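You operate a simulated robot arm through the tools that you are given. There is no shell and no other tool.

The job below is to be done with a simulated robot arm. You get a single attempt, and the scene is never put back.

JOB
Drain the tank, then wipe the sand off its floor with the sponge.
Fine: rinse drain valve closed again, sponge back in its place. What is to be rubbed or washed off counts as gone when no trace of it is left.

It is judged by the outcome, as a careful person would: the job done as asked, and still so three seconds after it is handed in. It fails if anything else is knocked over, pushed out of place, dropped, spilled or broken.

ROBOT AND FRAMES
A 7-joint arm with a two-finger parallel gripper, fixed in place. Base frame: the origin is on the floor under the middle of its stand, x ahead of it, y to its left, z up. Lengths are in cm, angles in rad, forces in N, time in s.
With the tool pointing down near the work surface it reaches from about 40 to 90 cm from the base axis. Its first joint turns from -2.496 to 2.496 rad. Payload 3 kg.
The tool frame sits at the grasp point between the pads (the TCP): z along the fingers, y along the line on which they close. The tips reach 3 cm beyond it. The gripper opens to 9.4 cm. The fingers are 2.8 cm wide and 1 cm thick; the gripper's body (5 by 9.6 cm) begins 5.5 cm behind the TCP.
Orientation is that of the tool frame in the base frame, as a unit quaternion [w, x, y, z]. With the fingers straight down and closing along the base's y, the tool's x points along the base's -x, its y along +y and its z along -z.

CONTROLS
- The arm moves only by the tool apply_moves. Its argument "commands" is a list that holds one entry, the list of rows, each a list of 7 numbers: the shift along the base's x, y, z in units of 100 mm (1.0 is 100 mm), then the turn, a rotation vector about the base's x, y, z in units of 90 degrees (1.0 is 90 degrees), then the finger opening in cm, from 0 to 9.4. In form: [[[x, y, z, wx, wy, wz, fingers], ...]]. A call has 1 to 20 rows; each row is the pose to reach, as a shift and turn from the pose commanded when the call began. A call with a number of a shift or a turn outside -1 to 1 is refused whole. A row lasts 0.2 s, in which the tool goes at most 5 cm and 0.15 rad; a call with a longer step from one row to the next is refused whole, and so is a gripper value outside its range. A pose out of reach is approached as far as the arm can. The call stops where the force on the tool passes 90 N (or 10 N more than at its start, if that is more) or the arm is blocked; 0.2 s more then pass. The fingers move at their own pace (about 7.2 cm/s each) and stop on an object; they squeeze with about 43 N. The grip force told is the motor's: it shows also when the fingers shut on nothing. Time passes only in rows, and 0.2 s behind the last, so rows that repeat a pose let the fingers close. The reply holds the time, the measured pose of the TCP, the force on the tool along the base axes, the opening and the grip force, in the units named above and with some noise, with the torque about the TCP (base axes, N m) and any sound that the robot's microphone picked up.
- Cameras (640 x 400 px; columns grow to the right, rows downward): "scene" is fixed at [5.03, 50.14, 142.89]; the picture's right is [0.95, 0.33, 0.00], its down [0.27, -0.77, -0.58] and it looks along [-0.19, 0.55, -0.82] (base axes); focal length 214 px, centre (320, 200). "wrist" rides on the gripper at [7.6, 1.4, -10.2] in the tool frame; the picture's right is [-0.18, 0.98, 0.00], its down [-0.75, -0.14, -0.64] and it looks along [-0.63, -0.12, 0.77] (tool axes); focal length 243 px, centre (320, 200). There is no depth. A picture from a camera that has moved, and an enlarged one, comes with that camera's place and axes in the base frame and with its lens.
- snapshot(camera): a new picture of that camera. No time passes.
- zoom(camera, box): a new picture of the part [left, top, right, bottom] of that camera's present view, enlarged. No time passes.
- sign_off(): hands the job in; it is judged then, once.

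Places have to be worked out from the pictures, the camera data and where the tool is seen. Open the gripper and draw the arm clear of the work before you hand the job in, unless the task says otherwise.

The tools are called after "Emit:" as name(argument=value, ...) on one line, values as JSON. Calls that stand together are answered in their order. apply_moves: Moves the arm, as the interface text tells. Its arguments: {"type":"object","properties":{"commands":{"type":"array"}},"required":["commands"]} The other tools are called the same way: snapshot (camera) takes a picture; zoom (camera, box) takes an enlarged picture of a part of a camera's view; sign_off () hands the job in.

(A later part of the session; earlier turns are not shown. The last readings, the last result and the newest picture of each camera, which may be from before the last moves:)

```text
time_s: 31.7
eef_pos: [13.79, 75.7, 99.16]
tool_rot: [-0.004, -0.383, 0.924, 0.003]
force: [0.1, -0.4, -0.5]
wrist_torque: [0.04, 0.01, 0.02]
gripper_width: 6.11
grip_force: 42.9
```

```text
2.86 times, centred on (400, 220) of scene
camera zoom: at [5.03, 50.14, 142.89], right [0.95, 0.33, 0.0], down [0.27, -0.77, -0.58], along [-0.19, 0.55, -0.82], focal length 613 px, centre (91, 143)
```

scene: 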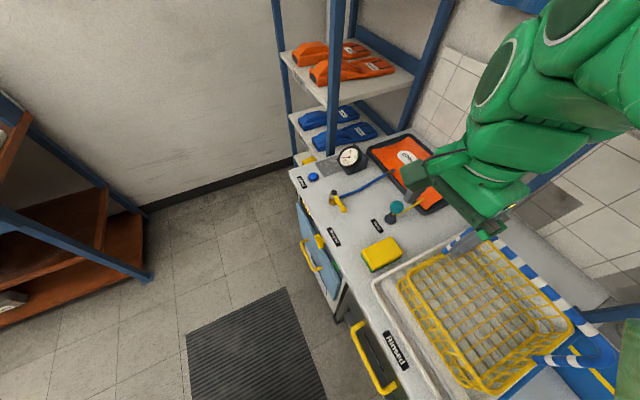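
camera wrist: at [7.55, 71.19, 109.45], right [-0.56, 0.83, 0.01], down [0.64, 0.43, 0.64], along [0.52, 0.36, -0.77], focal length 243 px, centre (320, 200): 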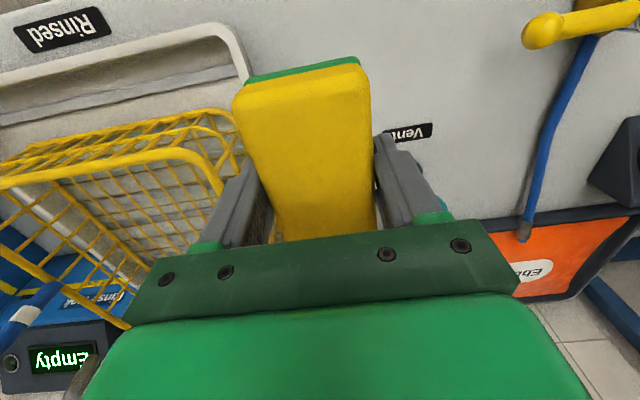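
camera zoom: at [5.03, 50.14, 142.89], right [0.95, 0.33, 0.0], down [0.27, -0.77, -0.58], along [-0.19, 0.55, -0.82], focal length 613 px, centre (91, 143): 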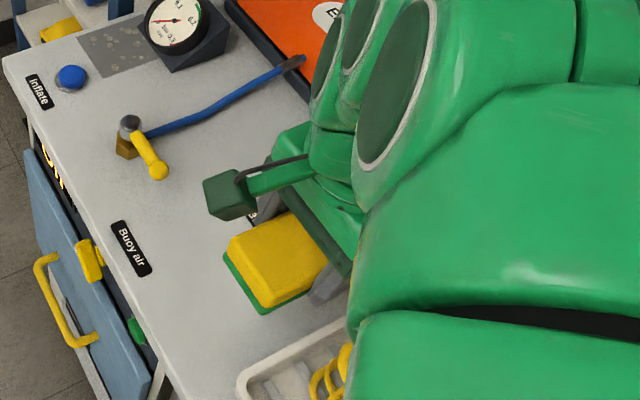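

The sponge is held level. I rise to z≈119 and carry it back along the bench front toward the tank.

Emit:
apply_moves(commands=[[[0, 0, 0.3, 0, 0, 0, 0], [0, 0, 0.6, 0, 0, 0, 0], [0, 0, 0.9, 0, 0, 0, 0], [0.0, 0, 1.0, 0, 0, 0, 0]]])

Emit:
apply_moves(commands=[[[0, 0, 0.3, 0, 0, 0, 0], [0, 0, 0.6, 0, 0, 0, 0], [0.1, -0.1, 0.9, 0, 0, 0, 0], [0.35, -0.35, 1.0, 0, 0, 0, 0], [0.65, -0.65, 1.0, 0, 0, 0, 0], [1.0, -1.0, 1.0, 0, 0, 0, 0]]])

Emit:
apply_moves(commands=[[[0.25, -0.25, 0, 0, 0, -0.08, 0], [0.5, -0.5, 0, 0, 0, -0.165, 0], [0.75, -0.75, 0, 0, 0, -0.25, 0], [1.0, -1.0, 0, 0, 0, -0.33, 0]]])

Emit:
apply_moves(commands=[[[0.25, -0.25, 0, 0, 0, -0.08, 0], [0.5, -0.5, 0, 0, 0, -0.165, 0], [0.75, -0.75, 0, 0, 0, -0.25, 0], [1.0, -1.0, 0, 0, 0, -0.33, 0]]])

Emit:
snapshot(camera="wrist")

```text
time_s: 32.7
eef_pos: [13.76, 75.75, 109.09]
tool_rot: [-0.004, -0.383, 0.924, 0.003]
force: [0.3, 0.4, -0.3]
wrist_torque: [-0.04, 0.04, -0.02]
gripper_width: 6.11
grip_force: 43.0
```

```text
time_s: 34.1
eef_pos: [23.95, 65.87, 118.93]
tool_rot: [-0.004, -0.382, 0.924, 0.003]
force: [-0.1, -0.1, -0.3]
wrist_torque: [-0.01, 0.01, 0.02]
gripper_width: 6.12
grip_force: 43.0
out of reach, approached as far as the arm can: row 3
```

```text
time_s: 35.1
eef_pos: [33.85, 55.78, 119.13]
tool_rot: [-0.003, -0.132, 0.991, 0.004]
force: [-0.3, 0.1, 0.3]
wrist_torque: [0.01, 0.0, 0.0]
gripper_width: 6.1
grip_force: 42.8
```

```text
time_s: 36.1
eef_pos: [43.9, 45.98, 119.21]
tool_rot: [-0.003, 0.127, 0.992, 0.006]
force: [-0.4, -0.8, 0.4]
wrist_torque: [0.02, 0.0, -0.02]
gripper_width: 6.09
grip_force: 42.8
```

```text
taken
camera wrist: at [37.09, 49.11, 129.54], right [0.42, 0.91, 0.01], down [0.7, -0.33, 0.64], along [0.58, -0.26, -0.77], focal length 243 px, centre (320, 200)
```

wrist: 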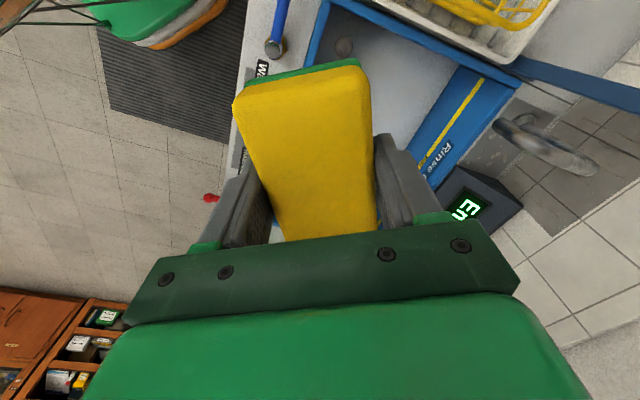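

The tank is empty below and the yaw is about −15°. I move on over the sand, finishing the turn to −45° so the sponge's long side lies along the bench.

Emit:
apply_moves(commands=[[[0.25, -0.02, -0.1, 0, 0, -0.08, 0], [0.5, -0.05, -0.25, 0, 0, -0.165, 0], [0.75, -0.08, -0.4, 0, 0, -0.25, 0], [1.0, -0.1, -0.5, 0, 0, -0.34, 0]]])

Emit:
apply_moves(commands=[[[0.25, -0.02, -0.2, 0, 0, 0, 0], [0.5, -0.04, -0.4, 0, 0, 0, 0], [0.75, -0.06, -0.6, 0, 0, 0, 0], [0.95, -0.08, -0.8, 0, 0, 0, 0], [0.95, -0.08, -0.8, 0, 0, 0, 0]]])

Emit:
snapshot(camera="wrist")

Emit:
snapshot(camera="scene")

```text
time_s: 37.1
eef_pos: [53.9, 44.95, 113.84]
tool_rot: [-0.002, 0.383, 0.924, 0.006]
force: [0.7, 0.6, -0.8]
wrist_torque: [-0.05, 0.01, -0.02]
gripper_width: 6.15
grip_force: 43.0
```

```text
time_s: 38.3
eef_pos: [63.15, 43.76, 106.02]
tool_rot: [0.0, 0.383, 0.924, 0.005]
force: [1.3, -0.5, -1.1]
wrist_torque: [0.02, 0.01, -0.02]
gripper_width: 6.15
grip_force: 43.2
```

```text
taken
camera wrist: at [58.78, 50.19, 116.35], right [0.83, 0.56, 0.01], down [0.43, -0.64, 0.64], along [0.36, -0.52, -0.77], focal length 243 px, centre (320, 200)
```

wrist: 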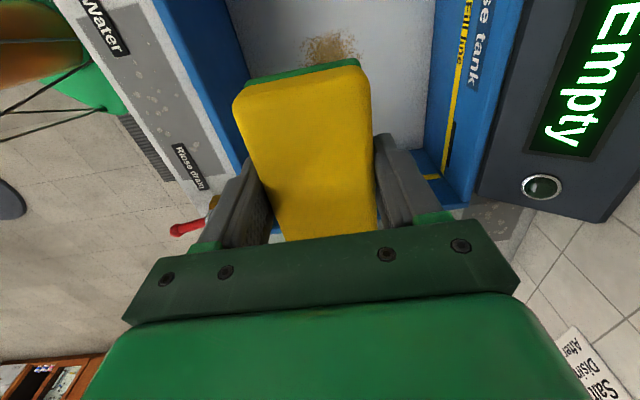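

```text
taken
```

scene: 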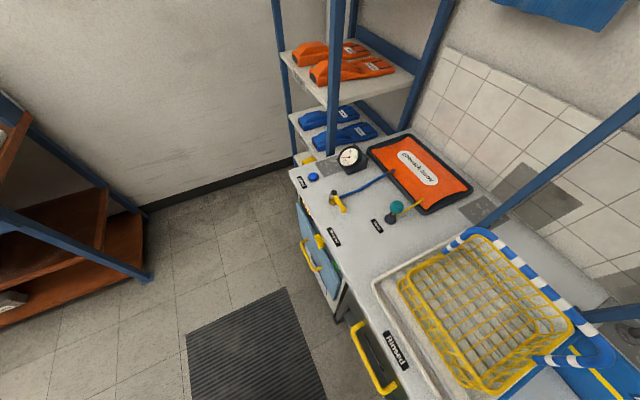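

The sand's visible part agrees with a patch centre near (65.6, 44.2) of ~5–6 cm radius. I centre over it and descend 20 cm into the tank.

Emit:
apply_moves(commands=[[[0.1, 0.02, -0.3, 0, 0, 0, 0], [0.2, 0.04, -0.6, 0, 0, 0, 0], [0.23, 0.05, -0.9, 0, 0, 0, 0], [0.23, 0.05, -1.0, 0, 0, 0, 0], [0.23, 0.05, -1.0, 0, 0, 0, 0]]])

Emit:
apply_moves(commands=[[[0, 0, -0.3, 0, 0, 0, 0], [0, 0, -0.6, 0, 0, 0, 0], [0, 0, -0.9, 0, 0, 0, 0], [0, 0, -1.0, 0, 0, 0, 0], [0, 0, -1.0, 0, 0, 0, 0]]])

Emit:
snapshot(camera="wrist")

Emit:
zoom(camera="wrist", box=[140, 0, 500, 200])

```text
time_s: 39.5
eef_pos: [65.31, 44.52, 96.23]
tool_rot: [0.0, 0.382, 0.924, 0.006]
force: [0.5, -0.2, -0.5]
wrist_torque: [0.01, 0.0, 0.01]
gripper_width: 6.13
grip_force: 42.4
```

```text
time_s: 40.7
eef_pos: [65.53, 44.32, 86.12]
tool_rot: [-0.001, 0.383, 0.924, 0.006]
force: [-0.9, -0.1, -0.3]
wrist_torque: [0.02, 0.0, 0.03]
gripper_width: 6.12
grip_force: 42.8
```

```text
taken
camera wrist: at [61.3, 50.61, 96.45], right [0.83, 0.56, 0.01], down [0.43, -0.64, 0.64], along [0.36, -0.52, -0.77], focal length 243 px, centre (320, 200)
```

wrist: 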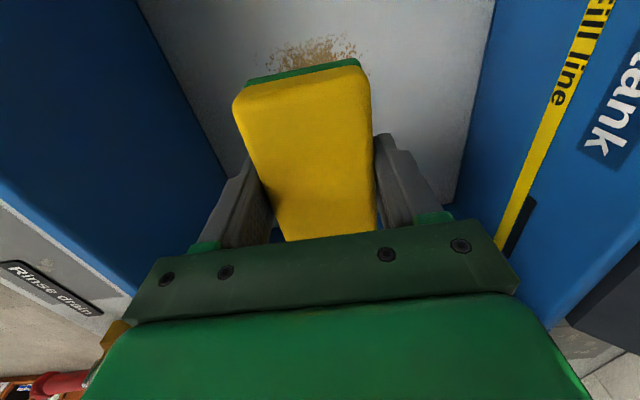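

```text
1.78 times, centred on (320, 100) of wrist
camera zoom: at [61.3, 50.61, 96.45], right [0.83, 0.56, 0.01], down [0.43, -0.64, 0.64], along [0.36, -0.52, -0.77], focal length 431 px, centre (320, 378)
```

zoom: 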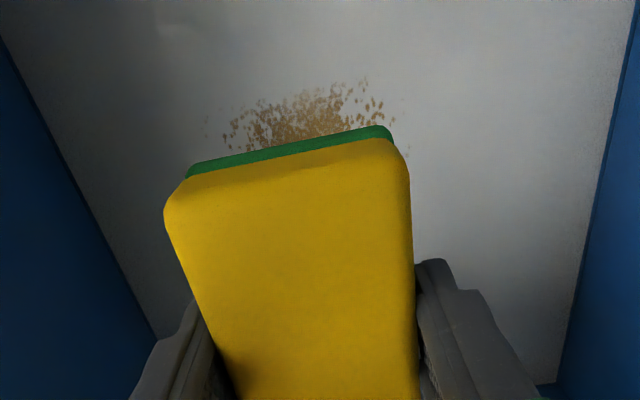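

The patch is centred under the sponge and spreads about ±5.5 cm. I lower to z≈74, then feel for the floor in small steps.

Emit:
apply_moves(commands=[[[0, 0, -0.3, 0, 0, 0, 0], [0, 0, -0.6, 0, 0, 0, 0], [0, 0, -0.9, 0, 0, 0, 0], [0, 0, -1.0, 0, 0, 0, 0], [0, 0, -1.0, 0, 0, 0, 0]]])

Emit:
apply_moves(commands=[[[0, 0, -0.1, 0, 0, 0, 0], [0, 0, -0.2, 0, 0, 0, 0], [0, 0, -0.25, 0, 0, 0, 0], [0, 0, -0.3, 0, 0, 0, 0], [0, 0, -0.3, 0, 0, 0, 0]]])

Emit:
snapshot(camera="wrist")

```text
time_s: 41.9
eef_pos: [65.82, 44.43, 76.2]
tool_rot: [-0.001, 0.382, 0.924, 0.005]
force: [0.0, -0.2, 0.2]
wrist_torque: [0.01, 0.01, -0.01]
gripper_width: 6.09
grip_force: 43.5
```

```text
time_s: 43.1
eef_pos: [65.67, 44.43, 73.15]
tool_rot: [0.0, 0.383, 0.924, 0.006]
force: [-0.1, 0.0, -0.9]
wrist_torque: [-0.02, -0.02, 0.01]
gripper_width: 6.14
grip_force: 43.0
```

```text
taken
camera wrist: at [61.4, 50.63, 83.55], right [0.83, 0.56, 0.01], down [0.43, -0.64, 0.64], along [0.36, -0.52, -0.77], focal length 243 px, centre (320, 200)
```

wrist: 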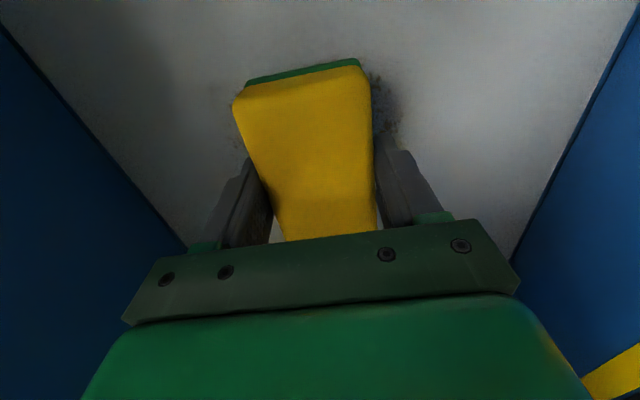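

Still no contact at z=73.15. I keep lowering in small steps.

Emit:
apply_moves(commands=[[[0, 0, -0.04, 0, 0, 0, 0], [0, 0, -0.08, 0, 0, 0, 0], [0, 0, -0.08, 0, 0, 0, 0]]])

Emit:
apply_moves(commands=[[[0, 0, -0.02, 0, 0, 0, 0], [0, 0, -0.04, 0, 0, 0, 0], [0, 0, -0.04, 0, 0, 0, 0]]])

```text
time_s: 43.9
eef_pos: [65.65, 44.5, 72.32]
tool_rot: [-0.001, 0.383, 0.924, 0.005]
force: [-0.8, -0.2, -0.6]
wrist_torque: [0.0, 0.01, 0.0]
gripper_width: 6.12
grip_force: 42.7
```

```text
time_s: 44.7
eef_pos: [65.72, 44.44, 71.98]
tool_rot: [-0.001, 0.382, 0.924, 0.005]
force: [-0.5, 0.2, -0.5]
wrist_torque: [0.0, 0.0, -0.02]
gripper_width: 6.1
grip_force: 42.6
```

No contact yet at z≈72.0. I keep feeling downward in 0.3–0.4 cm steps.

Emit:
apply_moves(commands=[[[0, 0, -0.02, 0, 0, 0, 0], [0, 0, -0.04, 0, 0, 0, 0], [0, 0, -0.04, 0, 0, 0, 0]]])

Emit:
apply_moves(commands=[[[0, 0, -0.015, 0, 0, 0, 0], [0, 0, -0.03, 0, 0, 0, 0], [0, 0, -0.03, 0, 0, 0, 0]]])

```text
time_s: 45.5
eef_pos: [65.62, 44.46, 71.52]
tool_rot: [-0.001, 0.383, 0.924, 0.005]
force: [0.1, -0.3, -0.8]
wrist_torque: [0.05, 0.0, -0.02]
gripper_width: 6.13
grip_force: 43.4
```

```text
time_s: 46.3
eef_pos: [65.77, 44.54, 71.25]
tool_rot: [0.0, 0.383, 0.924, 0.005]
force: [-0.9, -0.6, 5.0]
wrist_torque: [-0.19, 0.08, -0.01]
gripper_width: 6.15
grip_force: 42.8
```

Contact: 5 N at z≈71.25. I press another 0.1 cm and check the force.

Emit:
apply_moves(commands=[[[0, 0, -0.01, 0, 0, 0, 0], [0, 0, -0.01, 0, 0, 0, 0]]])

```text
time_s: 46.9
eef_pos: [65.67, 44.52, 71.27]
tool_rot: [0.0, 0.383, 0.924, 0.006]
force: [-1.9, 0.6, 23.2]
wrist_torque: [-0.27, 0.3, 0.02]
gripper_width: 6.13
grip_force: 42.9
```

A steady 23 N press. I wipe along the tank's depth: 7 cm back, 14 cm forward, then back to the centre.

Emit:
apply_moves(commands=[[[0.1, 0.1, 0, 0, 0, 0, 0], [0.2, 0.2, 0, 0, 0, 0, 0], [0.3, 0.3, 0, 0, 0, 0, 0], [0.4, 0.4, 0, 0, 0, 0, 0], [0.5, 0.5, 0, 0, 0, 0, 0], [0.4, 0.4, 0, 0, 0, 0, 0], [0.3, 0.3, 0, 0, 0, 0, 0], [0.2, 0.2, 0, 0, 0, 0, 0], [0.1, 0.1, 0, 0, 0, 0, 0], [0, 0, 0, 0, 0, 0, 0], [-0.1, -0.1, 0, 0, 0, 0, 0], [-0.2, -0.2, 0, 0, 0, 0, 0], [-0.3, -0.3, 0, 0, 0, 0, 0], [-0.4, -0.4, 0, 0, 0, 0, 0], [-0.5, -0.5, 0, 0, 0, 0, 0]]])

Emit:
snapshot(camera="wrist")

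```text
time_s: 50.1
eef_pos: [60.63, 39.43, 71.09]
tool_rot: [0.0, 0.382, 0.924, 0.006]
force: [13.2, 9.7, 24.5]
wrist_torque: [0.16, -0.24, -0.01]
gripper_width: 6.12
grip_force: 42.8
```

```text
taken
camera wrist: at [56.28, 45.63, 81.57], right [0.83, 0.56, 0.01], down [0.43, -0.64, 0.64], along [0.37, -0.52, -0.77], focal length 243 px, centre (320, 200)
```

wrist: 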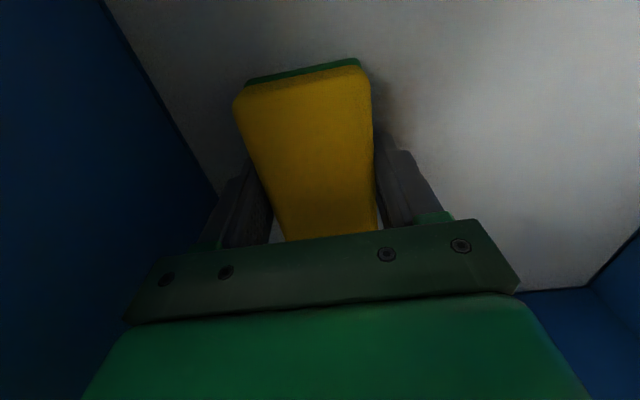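

The visible floor behind the sponge looks clean. I shift 2.5 cm toward the water-valve side and stroke back across.

Emit:
apply_moves(commands=[[[-0.09, 0.09, 0, 0, 0, 0, 0], [-0.18, 0.18, 0, 0, 0, 0, 0], [-0.08, 0.28, 0, 0, 0, 0, 0], [0.02, 0.38, 0, 0, 0, 0, 0], [0.12, 0.48, 0, 0, 0, 0, 0], [0.22, 0.58, 0, 0, 0, 0, 0], [0.32, 0.68, 0, 0, 0, 0, 0], [0.42, 0.78, 0, 0, 0, 0, 0], [0.52, 0.88, 0, 0, 0, 0, 0], [0.62, 0.98, 0, 0, 0, 0, 0]]])

Emit:
apply_moves(commands=[[[0.1, 0.1, 0, 0, 0, 0, 0], [0.2, 0.2, 0, 0, 0, 0, 0], [0.29, 0.11, 0, 0, 0, 0, 0], [0.38, 0.02, 0, 0, 0, 0, 0], [0.47, -0.07, 0, 0, 0, 0, 0], [0.56, -0.16, 0, 0, 0, 0, 0], [0.46, -0.26, 0, 0, 0, 0, 0], [0.36, -0.36, 0, 0, 0, 0, 0], [0.26, -0.46, 0, 0, 0, 0, 0], [0.16, -0.56, 0, 0, 0, 0, 0], [0.06, -0.66, 0, 0, 0, 0, 0], [-0.04, -0.76, 0, 0, 0, 0, 0], [-0.14, -0.86, 0, 0, 0, 0, 0], [-0.24, -0.96, 0, 0, 0, 0, 0]]])

Emit:
snapshot(camera="wrist")

```text
time_s: 52.3
eef_pos: [66.59, 49.27, 71.08]
tool_rot: [-0.001, 0.382, 0.924, 0.004]
force: [-13.3, -11.6, 20.5]
wrist_torque: [-0.04, 0.18, 0.07]
gripper_width: 6.12
grip_force: 42.8
```

```text
time_s: 55.3
eef_pos: [64.28, 39.42, 71.12]
tool_rot: [-0.001, 0.382, 0.924, 0.005]
force: [0.1, 1.4, 1.6]
wrist_torque: [0.01, -0.07, 0.04]
gripper_width: 6.11
grip_force: 42.6
```

```text
taken
camera wrist: at [60.07, 45.76, 81.51], right [0.82, 0.57, 0.01], down [0.43, -0.64, 0.64], along [0.36, -0.52, -0.77], focal length 243 px, centre (320, 200)
```

wrist: 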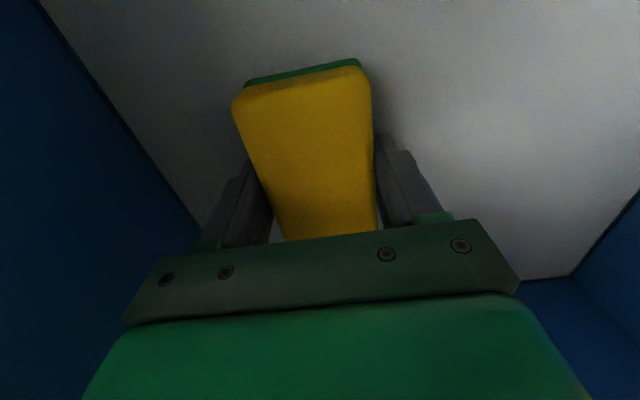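

The force fell to 1.6 N on this side, so I press 0.15 cm deeper and repeat the strokes on the drain-valve side.

Emit:
apply_moves(commands=[[[0, 0, -0.015, 0, 0, 0, 0], [-0.1, -0.1, -0.015, 0, 0, 0, 0], [-0.2, -0.2, -0.015, 0, 0, 0, 0], [-0.1, -0.1, -0.015, 0, 0, 0, 0], [0.0, 0.0, -0.015, 0, 0, 0, 0], [0.1, 0.1, -0.015, 0, 0, 0, 0], [0.2, 0.2, -0.015, 0, 0, 0, 0]]])

Emit:
apply_moves(commands=[[[0.1, 0.1, 0, 0, 0, 0, 0], [0.2, 0.2, 0, 0, 0, 0, 0], [0.3, 0.3, 0, 0, 0, 0, 0], [0.4, 0.4, 0, 0, 0, 0, 0], [0.5, 0.5, 0, 0, 0, 0, 0], [0.6, 0.6, 0, 0, 0, 0, 0], [0.45, 0.65, 0, 0, 0, 0, 0], [0.35, 0.55, 0, 0, 0, 0, 0], [0.25, 0.45, 0, 0, 0, 0, 0], [0.15, 0.35, 0, 0, 0, 0, 0], [0.05, 0.25, 0, 0, 0, 0, 0], [-0.05, 0.15, 0, 0, 0, 0, 0], [-0.15, 0.05, 0, 0, 0, 0, 0]]])

```text
time_s: 56.9
eef_pos: [66.2, 41.55, 71.0]
tool_rot: [0.0, 0.383, 0.924, 0.005]
force: [1.2, -0.3, -0.7]
wrist_torque: [0.0, -0.02, -0.02]
gripper_width: 6.15
grip_force: 42.4
```

```text
time_s: 59.7
eef_pos: [64.98, 42.2, 71.09]
tool_rot: [0.0, 0.382, 0.924, 0.006]
force: [2.5, 3.0, 9.4]
wrist_torque: [-0.12, 0.07, 0.04]
gripper_width: 6.09
grip_force: 42.5
```

No contact there at z=71.0 but 9 N at (65.0, 42.2), so the contact is uneven. I lift out and look at the floor from above before deciding.

Emit:
apply_moves(commands=[[[0, 0, 0.25, 0, 0, 0, 0], [0, 0, 0.5, 0, 0, 0, 0], [0, 0, 0.75, 0, 0, 0, 0], [0, 0, 1.0, 0, 0, 0, 0]]])

Emit:
apply_moves(commands=[[[0, 0, 0.3, 0, 0, 0, 0], [0, 0, 0.6, 0, 0, 0, 0], [0, 0, 0.9, 0, 0, 0, 0], [0, 0, 1.0, 0, 0, 0, 0]]])

Emit:
apply_moves(commands=[[[0, 0, 0.3, 0, 0, 0, 0], [0, 0, 0.6, 0, 0, 0, 0], [0, 0, 0.9, 0, 0, 0, 0], [0, 0, 1.0, 0, 0, 0, 0]]])

Emit:
apply_moves(commands=[[[0.05, 0, 0.3, 0, 0, 0, 0], [0.1, 0, 0.6, 0, 0, 0, 0], [0.15, 0, 0.9, 0, 0, 0, 0], [0.15, 0, 1.0, 0, 0, 0, 0], [0.15, 0, 1.0, 0, 0, 0, 0]]])

Emit:
snapshot(camera="wrist")

Emit:
zoom(camera="wrist", box=[220, 0, 440, 130])

```text
time_s: 60.7
eef_pos: [64.97, 42.21, 80.49]
tool_rot: [-0.001, 0.383, 0.924, 0.006]
force: [-0.1, 0.2, -1.1]
wrist_torque: [-0.04, -0.01, -0.02]
gripper_width: 6.13
grip_force: 43.8
```

```text
time_s: 61.7
eef_pos: [65.08, 42.1, 91.03]
tool_rot: [0.0, 0.382, 0.924, 0.005]
force: [0.3, 0.0, 0.5]
wrist_torque: [0.0, -0.01, -0.02]
gripper_width: 6.11
grip_force: 42.8
```

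```text
time_s: 62.7
eef_pos: [64.68, 42.13, 100.86]
tool_rot: [-0.002, 0.383, 0.924, 0.005]
force: [-0.1, 0.0, 0.3]
wrist_torque: [-0.01, 0.0, 0.02]
gripper_width: 6.15
grip_force: 42.9
```

```text
time_s: 63.9
eef_pos: [66.35, 42.17, 111.01]
tool_rot: [-0.001, 0.382, 0.924, 0.006]
force: [0.1, -0.2, -0.3]
wrist_torque: [0.01, 0.02, 0.01]
gripper_width: 6.13
grip_force: 41.9
```

```text
taken
camera wrist: at [62.07, 48.34, 121.32], right [0.83, 0.56, 0.01], down [0.43, -0.64, 0.64], along [0.36, -0.52, -0.77], focal length 243 px, centre (320, 200)
```

wrist: 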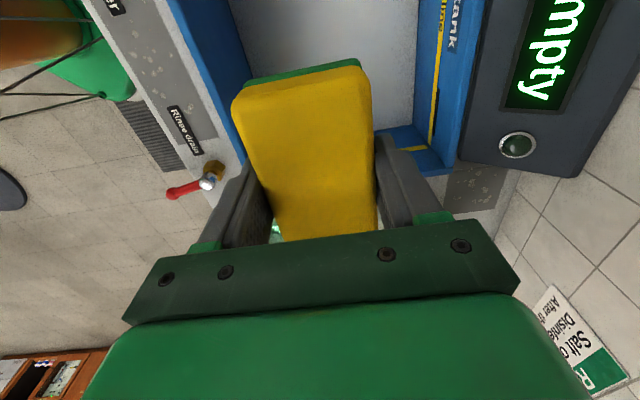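

```text
2.91 times, centred on (330, 65) of wrist
camera zoom: at [62.07, 48.34, 121.32], right [0.83, 0.56, 0.01], down [0.43, -0.64, 0.64], along [0.36, -0.52, -0.77], focal length 706 px, centre (291, 593)
```

zoom: 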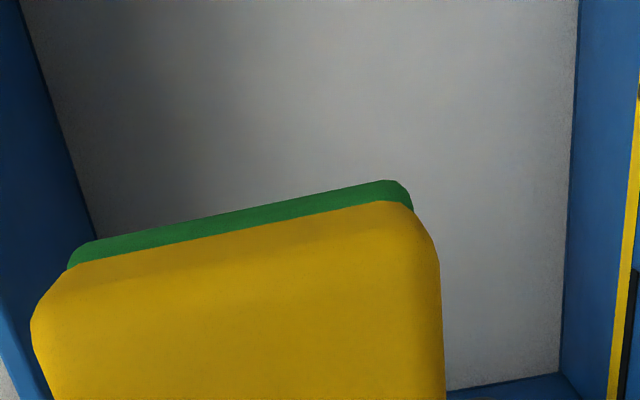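

The part of the floor now in view is clean. I shift 5 cm toward the drain-valve side to see the rest of the former patch.

Emit:
apply_moves(commands=[[[0.2, -0.2, 0, 0, 0, 0, 0], [0.4, -0.4, 0.1, 0, 0, 0, 0], [0.4, -0.4, 0.1, 0, 0, 0, 0]]])

Emit:
zoom(camera="wrist", box=[180, 0, 480, 150])

```text
time_s: 64.7
eef_pos: [70.6, 38.11, 111.87]
tool_rot: [-0.001, 0.383, 0.924, 0.005]
force: [-0.3, -0.1, -0.9]
wrist_torque: [-0.01, -0.04, -0.02]
gripper_width: 6.12
grip_force: 43.3
```

```text
2.13 times, centred on (330, 75) of wrist
camera zoom: at [66.28, 44.4, 122.24], right [0.83, 0.56, 0.01], down [0.43, -0.64, 0.64], along [0.36, -0.52, -0.77], focal length 518 px, centre (299, 467)
```

zoom: 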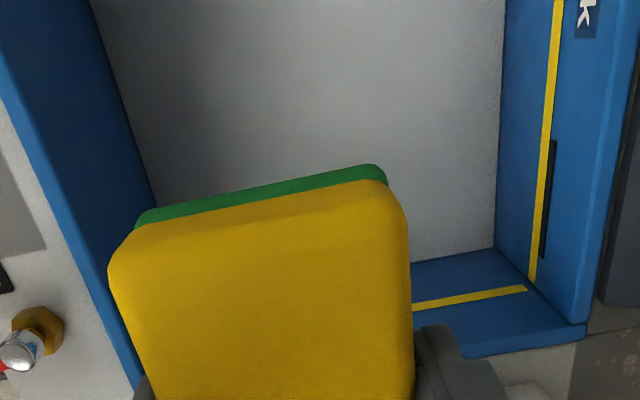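

Both the near and far halves look clean. I zoom tighter to check for leftover specks.

Emit:
zoom(camera="wrist", box=[225, 0, 325, 90])

Emit:
zoom(camera="wrist", box=[315, 0, 420, 100])

```text
4.44 times, centred on (275, 45) of wrist
camera zoom: at [66.28, 44.4, 122.24], right [0.83, 0.56, 0.01], down [0.43, -0.64, 0.64], along [0.36, -0.52, -0.77], focal length 1078 px, centre (520, 889)
```

zoom: 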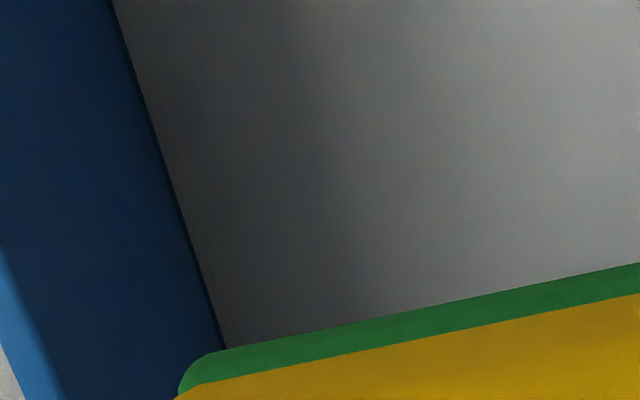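

```text
4.00 times, centred on (368, 50) of wrist
camera zoom: at [66.28, 44.4, 122.24], right [0.83, 0.56, 0.01], down [0.43, -0.64, 0.64], along [0.36, -0.52, -0.77], focal length 970 px, centre (130, 800)
```

zoom: 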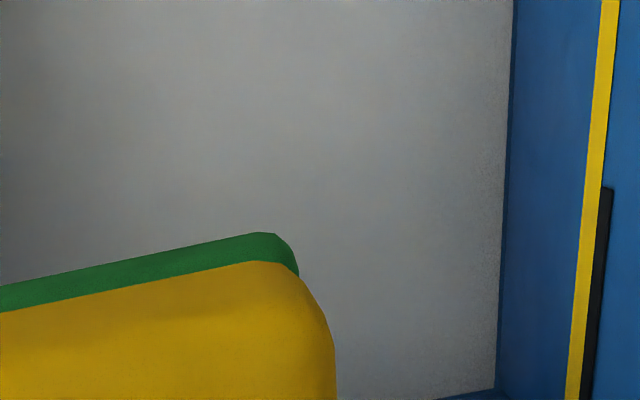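

No specks are visible, though arm shadow darkens part of it. I turn the tool back to +45° over the tank, which moves the shadow and also sets the yaw for replacing the sponge, and look again.

Emit:
apply_moves(commands=[[[-0.05, 0.07, 0.02, 0, 0, 0.083, 0], [-0.1, 0.14, 0.04, 0, 0, 0.166, 0], [-0.15, 0.21, 0.05, 0, 0, 0.25, 0], [-0.2, 0.28, 0.05, 0, 0, 0.333, 0], [-0.25, 0.35, 0.05, 0, 0, 0.416, 0], [-0.3, 0.42, 0.05, 0, 0, 0.5, 0], [-0.35, 0.49, 0.05, 0, 0, 0.583, 0], [-0.4, 0.56, 0.05, 0, 0, 0.666, 0], [-0.45, 0.63, 0.05, 0, 0, 0.75, 0], [-0.5, 0.7, 0.05, 0, 0, 0.833, 0], [-0.56, 0.77, 0.05, 0, 0, 0.916, 0], [-0.56, 0.84, 0.05, 0, 0, 1.0, 0], [-0.56, 0.84, 0.05, 0, 0, 1.0, 0]]])

Emit:
snapshot(camera="wrist")

Emit:
zoom(camera="wrist", box=[200, 0, 460, 110])

```text
time_s: 67.5
eef_pos: [64.65, 46.58, 112.49]
tool_rot: [-0.004, -0.384, 0.923, 0.003]
force: [-1.1, -0.1, -0.3]
wrist_torque: [0.01, -0.01, 0.01]
gripper_width: 6.12
grip_force: 43.0
```

```text
taken
camera wrist: at [58.56, 42.1, 122.81], right [-0.57, 0.82, 0.01], down [0.64, 0.43, 0.64], along [0.52, 0.36, -0.77], focal length 243 px, centre (320, 200)
```

wrist: 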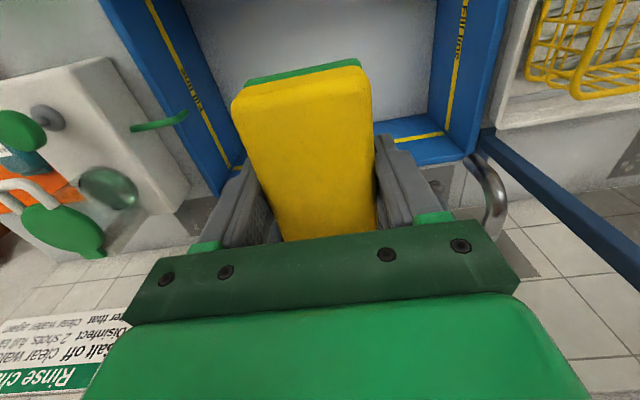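

```text
2.46 times, centred on (330, 55) of wrist
camera zoom: at [58.56, 42.1, 122.81], right [-0.57, 0.82, 0.01], down [0.64, 0.43, 0.64], along [0.52, 0.36, -0.77], focal length 597 px, centre (295, 557)
```

zoom: 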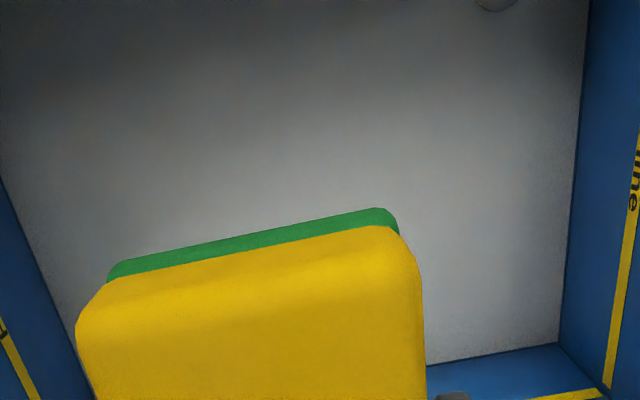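

The whole floor is clean from this angle too. Now I carry the sponge back along the same high route to the spot it came from, (14.1, 75.7).

Emit:
apply_moves(commands=[[[-0.25, -0.1, 0.2, 0, 0, 0, 0], [-0.5, -0.25, 0.4, 0, 0, 0, 0], [-0.75, -0.4, 0.5, 0, 0, 0, 0], [-1.0, -0.5, 0.5, 0, 0, 0, 0]]])

Emit:
apply_moves(commands=[[[-0.25, 0.0, 0.1, 0, 0, 0, 0], [-0.5, 0.05, 0.1, 0, 0, 0, 0], [-0.75, 0.1, 0.1, 0, 0, 0, 0], [-1.0, 0.2, 0.1, 0, 0, 0, 0]]])

Emit:
apply_moves(commands=[[[-0.25, 0.2, 0, 0, 0, 0, 0], [-0.5, 0.45, 0, 0, 0, 0, 0], [-0.75, 0.7, 0, 0, 0, 0, 0], [-1.0, 0.9, 0, 0, 0, 0, 0]]])

Emit:
apply_moves(commands=[[[-0.25, 0.25, 0, 0, 0, 0, 0], [-0.5, 0.5, 0, 0, 0, 0, 0], [-0.75, 0.75, 0, 0, 0, 0, 0], [-1.0, 1.0, -0.1, 0, 0, 0, 0]]])

Emit:
apply_moves(commands=[[[-0.25, 0.25, -0.2, 0, 0, 0, 0], [-0.5, 0.5, -0.4, 0, 0, 0, 0], [-0.75, 0.75, -0.5, 0, 0, 0, 0], [-1.0, 1.0, -0.6, 0, 0, 0, 0]]])

Emit:
apply_moves(commands=[[[-0.05, 0.15, -0.3, 0, 0, 0, 0], [-0.1, 0.32, -0.5, 0, 0, 0, 0], [-0.1, 0.32, -0.7, 0, 0, 0, 0], [-0.1, 0.32, -0.7, 0, 0, 0, 0]]])

Emit:
snapshot(camera="wrist")

Emit:
snapshot(camera="scene")

```text
time_s: 68.5
eef_pos: [54.76, 41.75, 117.45]
tool_rot: [-0.003, -0.382, 0.924, 0.003]
force: [0.4, -0.4, 0.2]
wrist_torque: [-0.01, 0.0, -0.02]
gripper_width: 6.1
grip_force: 42.9
```

```text
time_s: 69.5
eef_pos: [44.99, 43.57, 118.54]
tool_rot: [-0.005, -0.382, 0.924, 0.003]
force: [0.0, 0.5, -0.4]
wrist_torque: [-0.04, -0.02, 0.02]
gripper_width: 6.12
grip_force: 42.7
```

```text
time_s: 70.5
eef_pos: [34.65, 52.66, 118.31]
tool_rot: [-0.004, -0.383, 0.924, 0.002]
force: [0.4, 0.3, -0.1]
wrist_torque: [-0.03, 0.02, 0.0]
gripper_width: 6.12
grip_force: 42.6
```

```text
time_s: 71.5
eef_pos: [24.85, 62.51, 117.26]
tool_rot: [-0.005, -0.383, 0.924, 0.002]
force: [-0.1, 0.1, -0.5]
wrist_torque: [-0.01, 0.0, 0.0]
gripper_width: 6.1
grip_force: 42.9
```

```text
time_s: 72.5
eef_pos: [14.67, 72.57, 111.35]
tool_rot: [-0.004, -0.383, 0.924, 0.002]
force: [0.9, -0.1, -0.8]
wrist_torque: [0.01, 0.04, 0.0]
gripper_width: 6.09
grip_force: 42.8
```

```text
time_s: 73.5
eef_pos: [13.61, 75.88, 104.33]
tool_rot: [-0.005, -0.383, 0.924, 0.002]
force: [-0.5, 0.0, 0.0]
wrist_torque: [0.02, -0.01, 0.02]
gripper_width: 6.12
grip_force: 43.2
```

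```text
taken
camera wrist: at [7.41, 71.5, 114.69], right [-0.56, 0.83, 0.01], down [0.64, 0.43, 0.64], along [0.52, 0.36, -0.77], focal length 243 px, centre (320, 200)
```

wrist: 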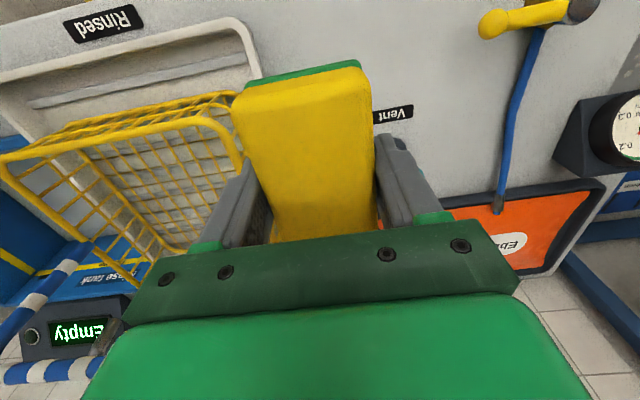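

```text
taken
```

scene: 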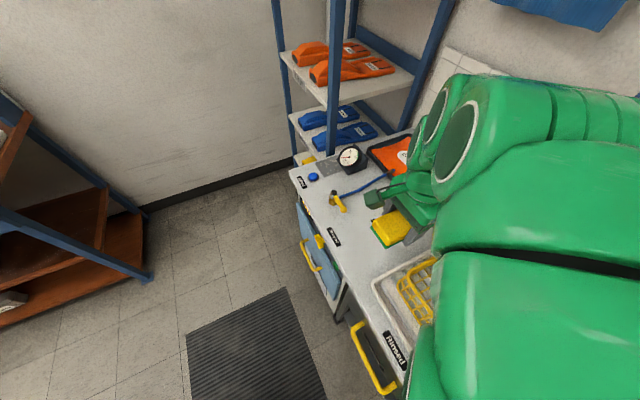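

I am above the sponge's place with TCP measured at (13.6, 75.9) versus (14.0, 75.8) when gripping; I nudge +0.2 cm in x and descend 10 cm.

Emit:
apply_moves(commands=[[[0.01, 0, -0.3, 0, 0, 0, 0], [0.02, 0, -0.6, 0, 0, 0, 0], [0.02, 0, -0.9, 0, 0, 0, 0], [0.02, 0, -1.0, 0, 0, 0, 0], [0.02, 0, -1.0, 0, 0, 0, 0]]])

Emit:
snapshot(camera="wrist")

```text
time_s: 74.7
eef_pos: [13.81, 75.87, 94.47]
tool_rot: [-0.005, -0.383, 0.924, 0.003]
force: [-0.7, 0.2, -0.3]
wrist_torque: [0.0, 0.01, -0.02]
gripper_width: 6.12
grip_force: 43.1
```

```text
taken
camera wrist: at [7.68, 71.43, 104.82], right [-0.56, 0.83, 0.01], down [0.64, 0.43, 0.64], along [0.52, 0.36, -0.77], focal length 243 px, centre (320, 200)
```

wrist: 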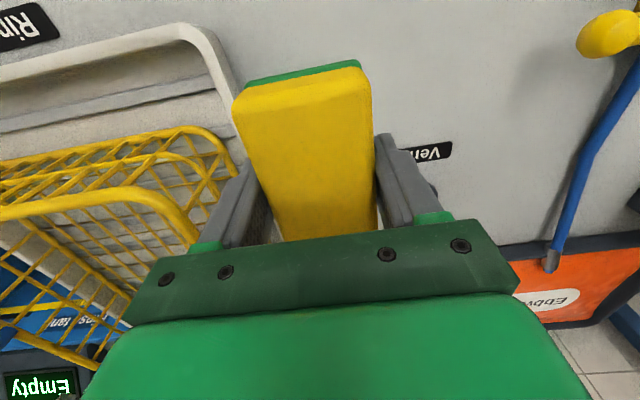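

The camera pose matches the one before gripping within 0.1 cm. I lower the sponge to the bench.

Emit:
apply_moves(commands=[[[0, 0, -0.2, 0, 0, 0, 0], [0, 0, -0.35, 0, 0, 0, 0], [0, 0, -0.45, 0, 0, 0, 0], [0, 0, -0.5, 0, 0, 0, 0], [0, 0, -0.51, 0, 0, 0, 0], [0, 0, -0.51, 0, 0, 0, 0]]])

Emit:
snapshot(camera="wrist")

```text
time_s: 76.1
eef_pos: [14.06, 75.86, 89.35]
tool_rot: [-0.005, -0.382, 0.924, 0.003]
force: [-0.1, 0.0, -0.9]
wrist_torque: [0.02, -0.04, 0.01]
gripper_width: 6.12
grip_force: 43.3
```

```text
taken
camera wrist: at [7.82, 71.39, 99.8], right [-0.56, 0.83, 0.01], down [0.64, 0.43, 0.64], along [0.52, 0.36, -0.77], focal length 243 px, centre (320, 200)
```

wrist: 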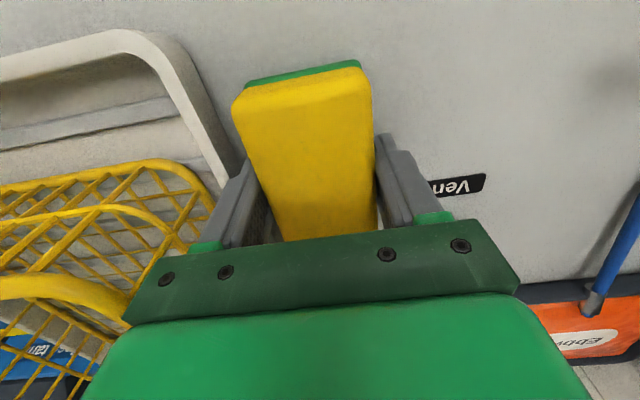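

The pose matches the original grip view; no contact force yet. I lower in 0.1 cm steps until it touches.

Emit:
apply_moves(commands=[[[0, 0, -0.01, 0, 0, 0, 0], [0, 0, -0.01, 0, 0, 0, 0]]])

Emit:
apply_moves(commands=[[[0, 0, -0.005, 0, 0, 0, 0], [0, 0, -0.005, 0, 0, 0, 0]]])

```text
time_s: 76.7
eef_pos: [14.06, 75.79, 89.38]
tool_rot: [-0.004, -0.383, 0.924, 0.002]
force: [-0.1, 0.4, -0.4]
wrist_torque: [0.01, -0.02, -0.03]
gripper_width: 6.11
grip_force: 42.8
```

```text
time_s: 77.3
eef_pos: [14.16, 75.85, 89.21]
tool_rot: [-0.005, -0.383, 0.924, 0.003]
force: [0.1, 0.5, -0.5]
wrist_torque: [-0.01, -0.01, 0.01]
gripper_width: 6.13
grip_force: 43.4
```

Still no contact at z≈89.2; I continue in small steps.

Emit:
apply_moves(commands=[[[0, 0, -0.01, 0, 0, 0, 0], [0, 0, -0.01, 0, 0, 0, 0]]])

Emit:
apply_moves(commands=[[[0, 0, -0.01, 0, 0, 0, 0], [0, 0, -0.01, 0, 0, 0, 0]]])

```text
time_s: 77.9
eef_pos: [14.07, 75.83, 89.07]
tool_rot: [-0.004, -0.382, 0.924, 0.002]
force: [0.6, 0.1, -0.1]
wrist_torque: [-0.01, 0.01, 0.0]
gripper_width: 6.12
grip_force: 43.1
```

```text
time_s: 78.5
eef_pos: [14.07, 75.82, 89.03]
tool_rot: [-0.004, -0.383, 0.924, 0.003]
force: [-1.3, 0.2, 4.8]
wrist_torque: [-0.08, -0.07, -0.02]
gripper_width: 6.13
grip_force: 43.0
```

Contact at 4.8 N; the sponge is on the bench. I open the fingers to 6.9 cm and lift straight up.

Emit:
apply_moves(commands=[[[0, 0, 0, 0, 0, 0, 6.5], [0, 0, 0, 0, 0, 0, 6.9], [0, 0, 0, 0, 0, 0, 6.9], [0, 0, 0.1, 0, 0, 0, 6.9], [0, 0, 0.3, 0, 0, 0, 6.9], [0, 0, 0.6, 0, 0, 0, 6.9], [0, 0, 1.0, 0, 0, 0, 6.9], [0, 0, 1.0, 0, 0, 0, 6.9]]])

Emit:
snapshot(camera="wrist")

```text
time_s: 80.3
eef_pos: [13.95, 75.75, 99.13]
tool_rot: [-0.004, -0.382, 0.924, 0.003]
force: [-0.3, 0.0, 0.0]
wrist_torque: [0.02, -0.02, 0.01]
gripper_width: 6.9
grip_force: 0.1
```

```text
taken
camera wrist: at [7.78, 71.3, 109.45], right [-0.56, 0.83, 0.01], down [0.64, 0.43, 0.64], along [0.52, 0.36, -0.77], focal length 243 px, centre (320, 200)
```

wrist: 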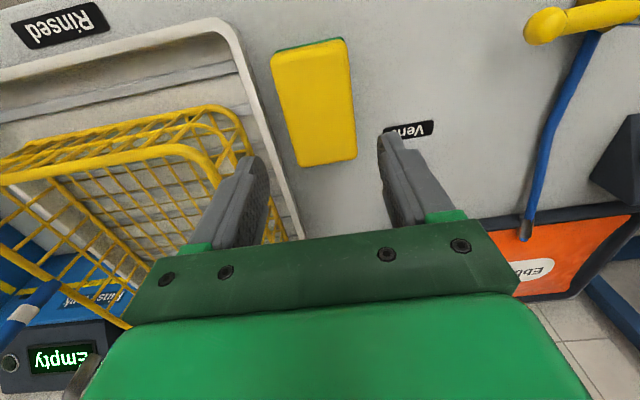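

The sponge is back down flat. I rise to the same viewpoint as earlier and compare its position.

Emit:
apply_moves(commands=[[[0, 0, 0.3, 0, 0, 0, 6.9], [0, 0, 0.6, 0, 0, 0, 6.9], [0, 0, 0.9, 0, 0, 0, 6.9], [0, 0, 1.0, 0, 0, 0, 6.9]]])

Emit:
apply_moves(commands=[[[0.12, -0.2, 0.3, 0, 0, 0, 6.9], [0.24, -0.4, 0.58, 0, 0, 0, 6.9], [0.24, -0.4, 0.58, 0, 0, 0, 6.9]]])

Emit:
snapshot(camera="wrist")

Emit:
snapshot(camera="scene")

Emit:
zoom(camera="scene", box=[340, 215, 420, 285])

Emit:
zoom(camera="wrist", box=[0, 80, 200, 280])

```text
time_s: 81.3
eef_pos: [14.12, 75.92, 109.16]
tool_rot: [-0.004, -0.382, 0.924, 0.003]
force: [-0.6, -1.1, 0.1]
wrist_torque: [0.02, 0.02, -0.03]
gripper_width: 6.89
grip_force: 0.2
```

```text
time_s: 82.1
eef_pos: [16.51, 71.75, 114.88]
tool_rot: [-0.004, -0.383, 0.924, 0.003]
force: [-0.1, 0.2, -0.1]
wrist_torque: [0.0, 0.02, 0.02]
gripper_width: 6.91
grip_force: 0.1
```

```text
taken
camera wrist: at [10.27, 67.32, 125.25], right [-0.56, 0.83, 0.01], down [0.64, 0.43, 0.64], along [0.52, 0.36, -0.77], focal length 243 px, centre (320, 200)
```

wrist: 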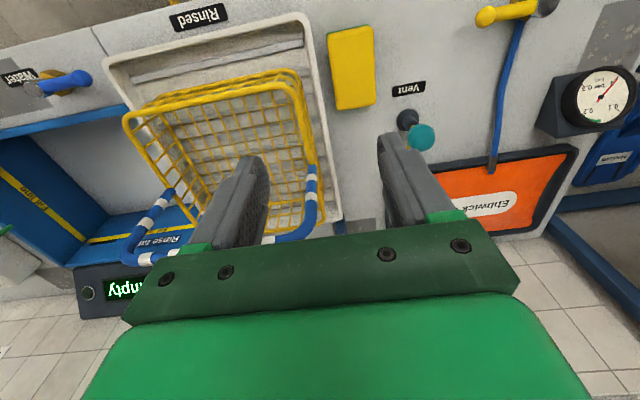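

```text
taken
```

scene: 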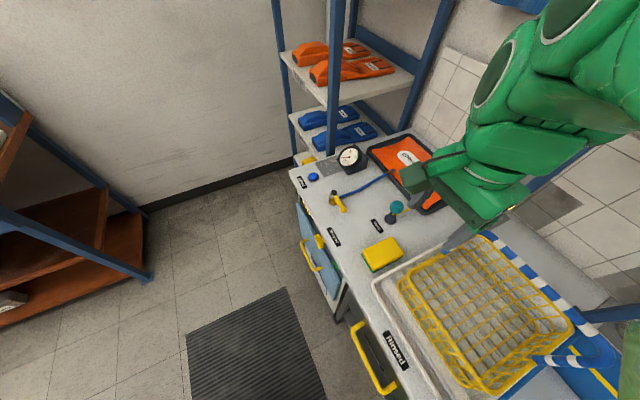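

```text
5.71 times, centred on (380, 250) of scene
camera zoom: at [5.03, 50.14, 142.89], right [0.95, 0.33, 0.0], down [0.27, -0.77, -0.58], along [-0.19, 0.55, -0.82], focal length 1226 px, centre (-23, -86)
```

zoom: 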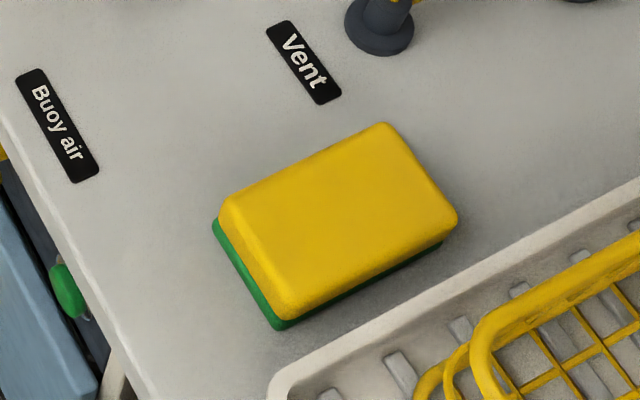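

```text
2.00 times, centred on (100, 180) of wrist
camera zoom: at [10.27, 67.32, 125.25], right [-0.56, 0.83, 0.01], down [0.64, 0.43, 0.64], along [0.52, 0.36, -0.77], focal length 485 px, centre (760, 240)
```

zoom: 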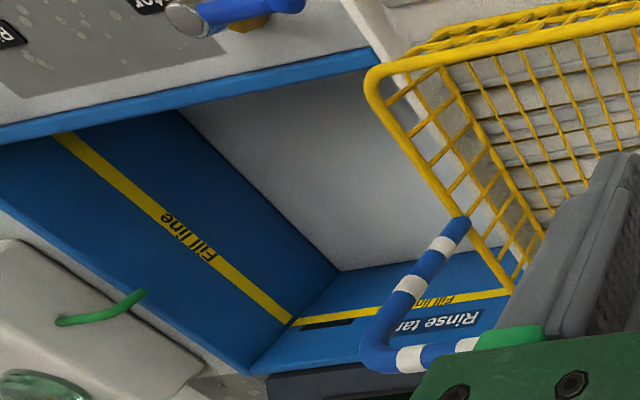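

The sponge sits within about 0.2 cm of its original place, and the tank floor looks clean from here too. Now I travel back to the drain valve, turning the tool to about −127° to match the open lever.

Emit:
apply_moves(commands=[[[0.25, -0.25, 0.2, 0, 0, -0.083, 5], [0.5, -0.5, 0.4, 0, 0, -0.166, 4], [0.75, -0.75, 0.45, 0, 0, -0.25, 4], [1.0, -1.0, 0.45, 0, 0, -0.33, 4]]])

Emit:
apply_moves(commands=[[[0.25, -0.25, 0, 0, 0, -0.083, 4], [0.5, -0.5, 0, 0, 0, -0.166, 4], [0.75, -0.75, 0, 0, 0, -0.25, 4], [1.0, -1.0, 0, 0, 0, -0.33, 4]]])

Emit:
apply_moves(commands=[[[0.25, -0.25, 0, 0, 0, -0.083, 4], [0.5, -0.5, 0, 0, 0, -0.166, 4], [0.75, -0.75, 0, 0, 0, -0.25, 4], [1.0, -1.0, 0, 0, 0, -0.33, 4]]])

Emit:
apply_moves(commands=[[[0.15, -0.25, 0, 0, 0, -0.083, 4], [0.3, -0.5, -0.1, 0, 0, -0.166, 4], [0.45, -0.75, -0.2, 0, 0, -0.25, 4], [0.6, -1.0, -0.2, 0, 0, -0.33, 4]]])

Emit:
apply_moves(commands=[[[0.12, -0.25, -0.15, 0, 0, -0.083, 4], [0.25, -0.5, -0.3, 0, 0, -0.166, 4], [0.38, -0.75, -0.45, 0, 0, -0.25, 4], [0.5, -1.0, -0.6, 0, 0, -0.33, 4]]])

Emit:
apply_moves(commands=[[[0, -0.12, -0.1, 0, 0, -0.08, 4], [0, -0.24, -0.2, 0, 0, -0.16, 4], [0, -0.36, -0.3, 0, 0, -0.24, 4], [0, -0.46, -0.3, 0, 0, -0.26, 4], [0, -0.46, -0.3, 0, 0, -0.26, 4]]])

Emit:
snapshot(camera="wrist")

```text
time_s: 83.1
eef_pos: [26.43, 61.86, 119.26]
tool_rot: [-0.004, -0.132, 0.991, 0.004]
force: [0.6, 0.2, 0.0]
wrist_torque: [0.0, 0.01, -0.01]
gripper_width: 4.03
grip_force: 0.0
```

```text
time_s: 84.1
eef_pos: [36.39, 52.0, 119.14]
tool_rot: [-0.002, 0.127, 0.992, 0.004]
force: [-0.1, 0.7, 0.3]
wrist_torque: [0.04, -0.01, 0.01]
gripper_width: 4.01
grip_force: 0.0
```

```text
time_s: 85.1
eef_pos: [46.47, 41.5, 119.05]
tool_rot: [-0.001, 0.376, 0.927, 0.005]
force: [0.3, 0.3, 0.4]
wrist_torque: [-0.01, -0.01, 0.01]
gripper_width: 4.0
grip_force: 0.0
```

```text
time_s: 86.1
eef_pos: [52.4, 31.54, 117.19]
tool_rot: [0.001, 0.601, 0.799, 0.005]
force: [0.7, -0.5, 0.1]
wrist_torque: [-0.04, -0.03, 0.02]
gripper_width: 4.01
grip_force: 0.0
```

```text
time_s: 87.1
eef_pos: [57.3, 21.77, 111.4]
tool_rot: [0.002, 0.786, 0.618, 0.008]
force: [0.6, -0.4, 0.4]
wrist_torque: [-0.02, 0.04, 0.01]
gripper_width: 3.99
grip_force: 0.1
```

```text
time_s: 88.3
eef_pos: [57.25, 17.07, 108.43]
tool_rot: [0.002, 0.895, 0.446, 0.004]
force: [-0.6, 0.3, 0.3]
wrist_torque: [0.05, 0.01, -0.02]
gripper_width: 4.0
grip_force: 0.2
```

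```text
taken
camera wrist: at [63.01, 22.25, 118.82], right [0.67, -0.74, 0.01], down [-0.57, -0.52, 0.64], along [-0.47, -0.43, -0.77], focal length 243 px, centre (320, 200)
```

wrist: 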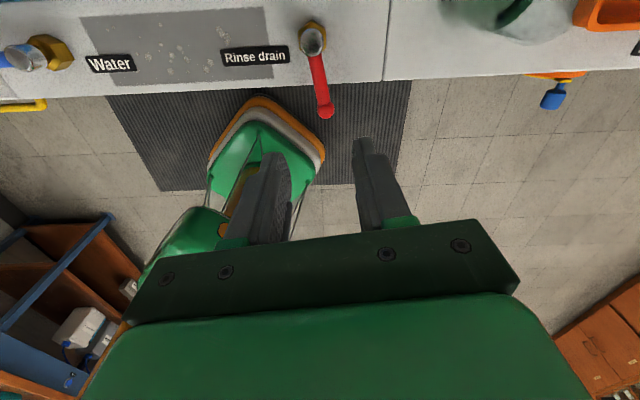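

The lever is at about −128° with the tool yaw at −127°; the TCP needs +0.5 cm in x. I descend toward it in two stages.

Emit:
apply_moves(commands=[[[0.02, 0, -0.3, 0, 0, 0, 4], [0.05, 0, -0.6, 0, 0, 0, 4], [0.05, 0, -0.9, 0, 0, 0, 4], [0.05, 0, -1.0, 0, 0, 0, 4], [0.05, 0, -1.0, 0, 0, 0, 4]]])

Emit:
snapshot(camera="wrist")

```text
time_s: 89.5
eef_pos: [57.98, 17.22, 98.3]
tool_rot: [0.003, 0.894, 0.447, 0.005]
force: [0.3, 0.2, -0.3]
wrist_torque: [0.02, -0.02, -0.03]
gripper_width: 4.0
grip_force: 0.0
```

```text
taken
camera wrist: at [63.75, 22.31, 108.61], right [0.68, -0.74, 0.01], down [-0.57, -0.52, 0.64], along [-0.47, -0.43, -0.77], focal length 243 px, centre (320, 200)
```

wrist: 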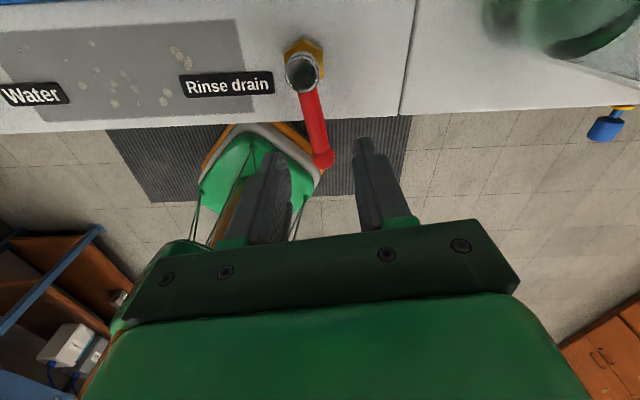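

The lever projects right at the TCP column. I lower the remaining 8.4 cm and check.

Emit:
apply_moves(commands=[[[0, 0, -0.25, 0, 0, 0, 4], [0, 0, -0.5, 0, 0, 0, 4], [0, 0, -0.75, 0, 0, 0, 4], [0, 0, -0.84, 0, 0, 0, 4], [0, 0, -0.84, 0, 0, 0, 4]]])

Emit:
snapshot(camera="wrist")

```text
time_s: 90.7
eef_pos: [58.04, 17.11, 89.87]
tool_rot: [0.003, 0.895, 0.447, 0.004]
force: [0.7, -0.1, 0.1]
wrist_torque: [0.02, 0.0, 0.0]
gripper_width: 3.99
grip_force: 0.0
```

```text
taken
camera wrist: at [63.76, 22.23, 100.24], right [0.68, -0.74, 0.01], down [-0.57, -0.52, 0.64], along [-0.47, -0.43, -0.77], focal length 243 px, centre (320, 200)
```

wrist: 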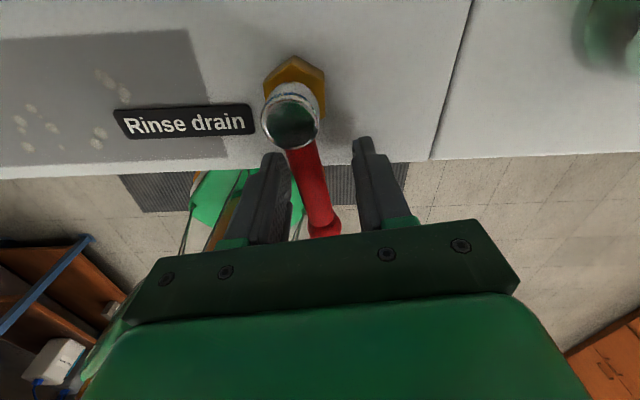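

The lever is between the pads. I close on it.

Emit:
apply_moves(commands=[[[0, 0, 0, 0, 0, 0, 2], [0, 0, 0, 0, 0, 0, 1], [0, 0, 0, 0, 0, 0, 0], [0, 0, 0, 0, 0, 0, 0]]])

```text
time_s: 91.7
eef_pos: [58.08, 17.14, 89.75]
tool_rot: [0.002, 0.894, 0.448, 0.004]
force: [-28.6, 16.8, -2.4]
wrist_torque: [-0.14, 0.03, 1.32]
gripper_width: 2.26
grip_force: 44.7
```

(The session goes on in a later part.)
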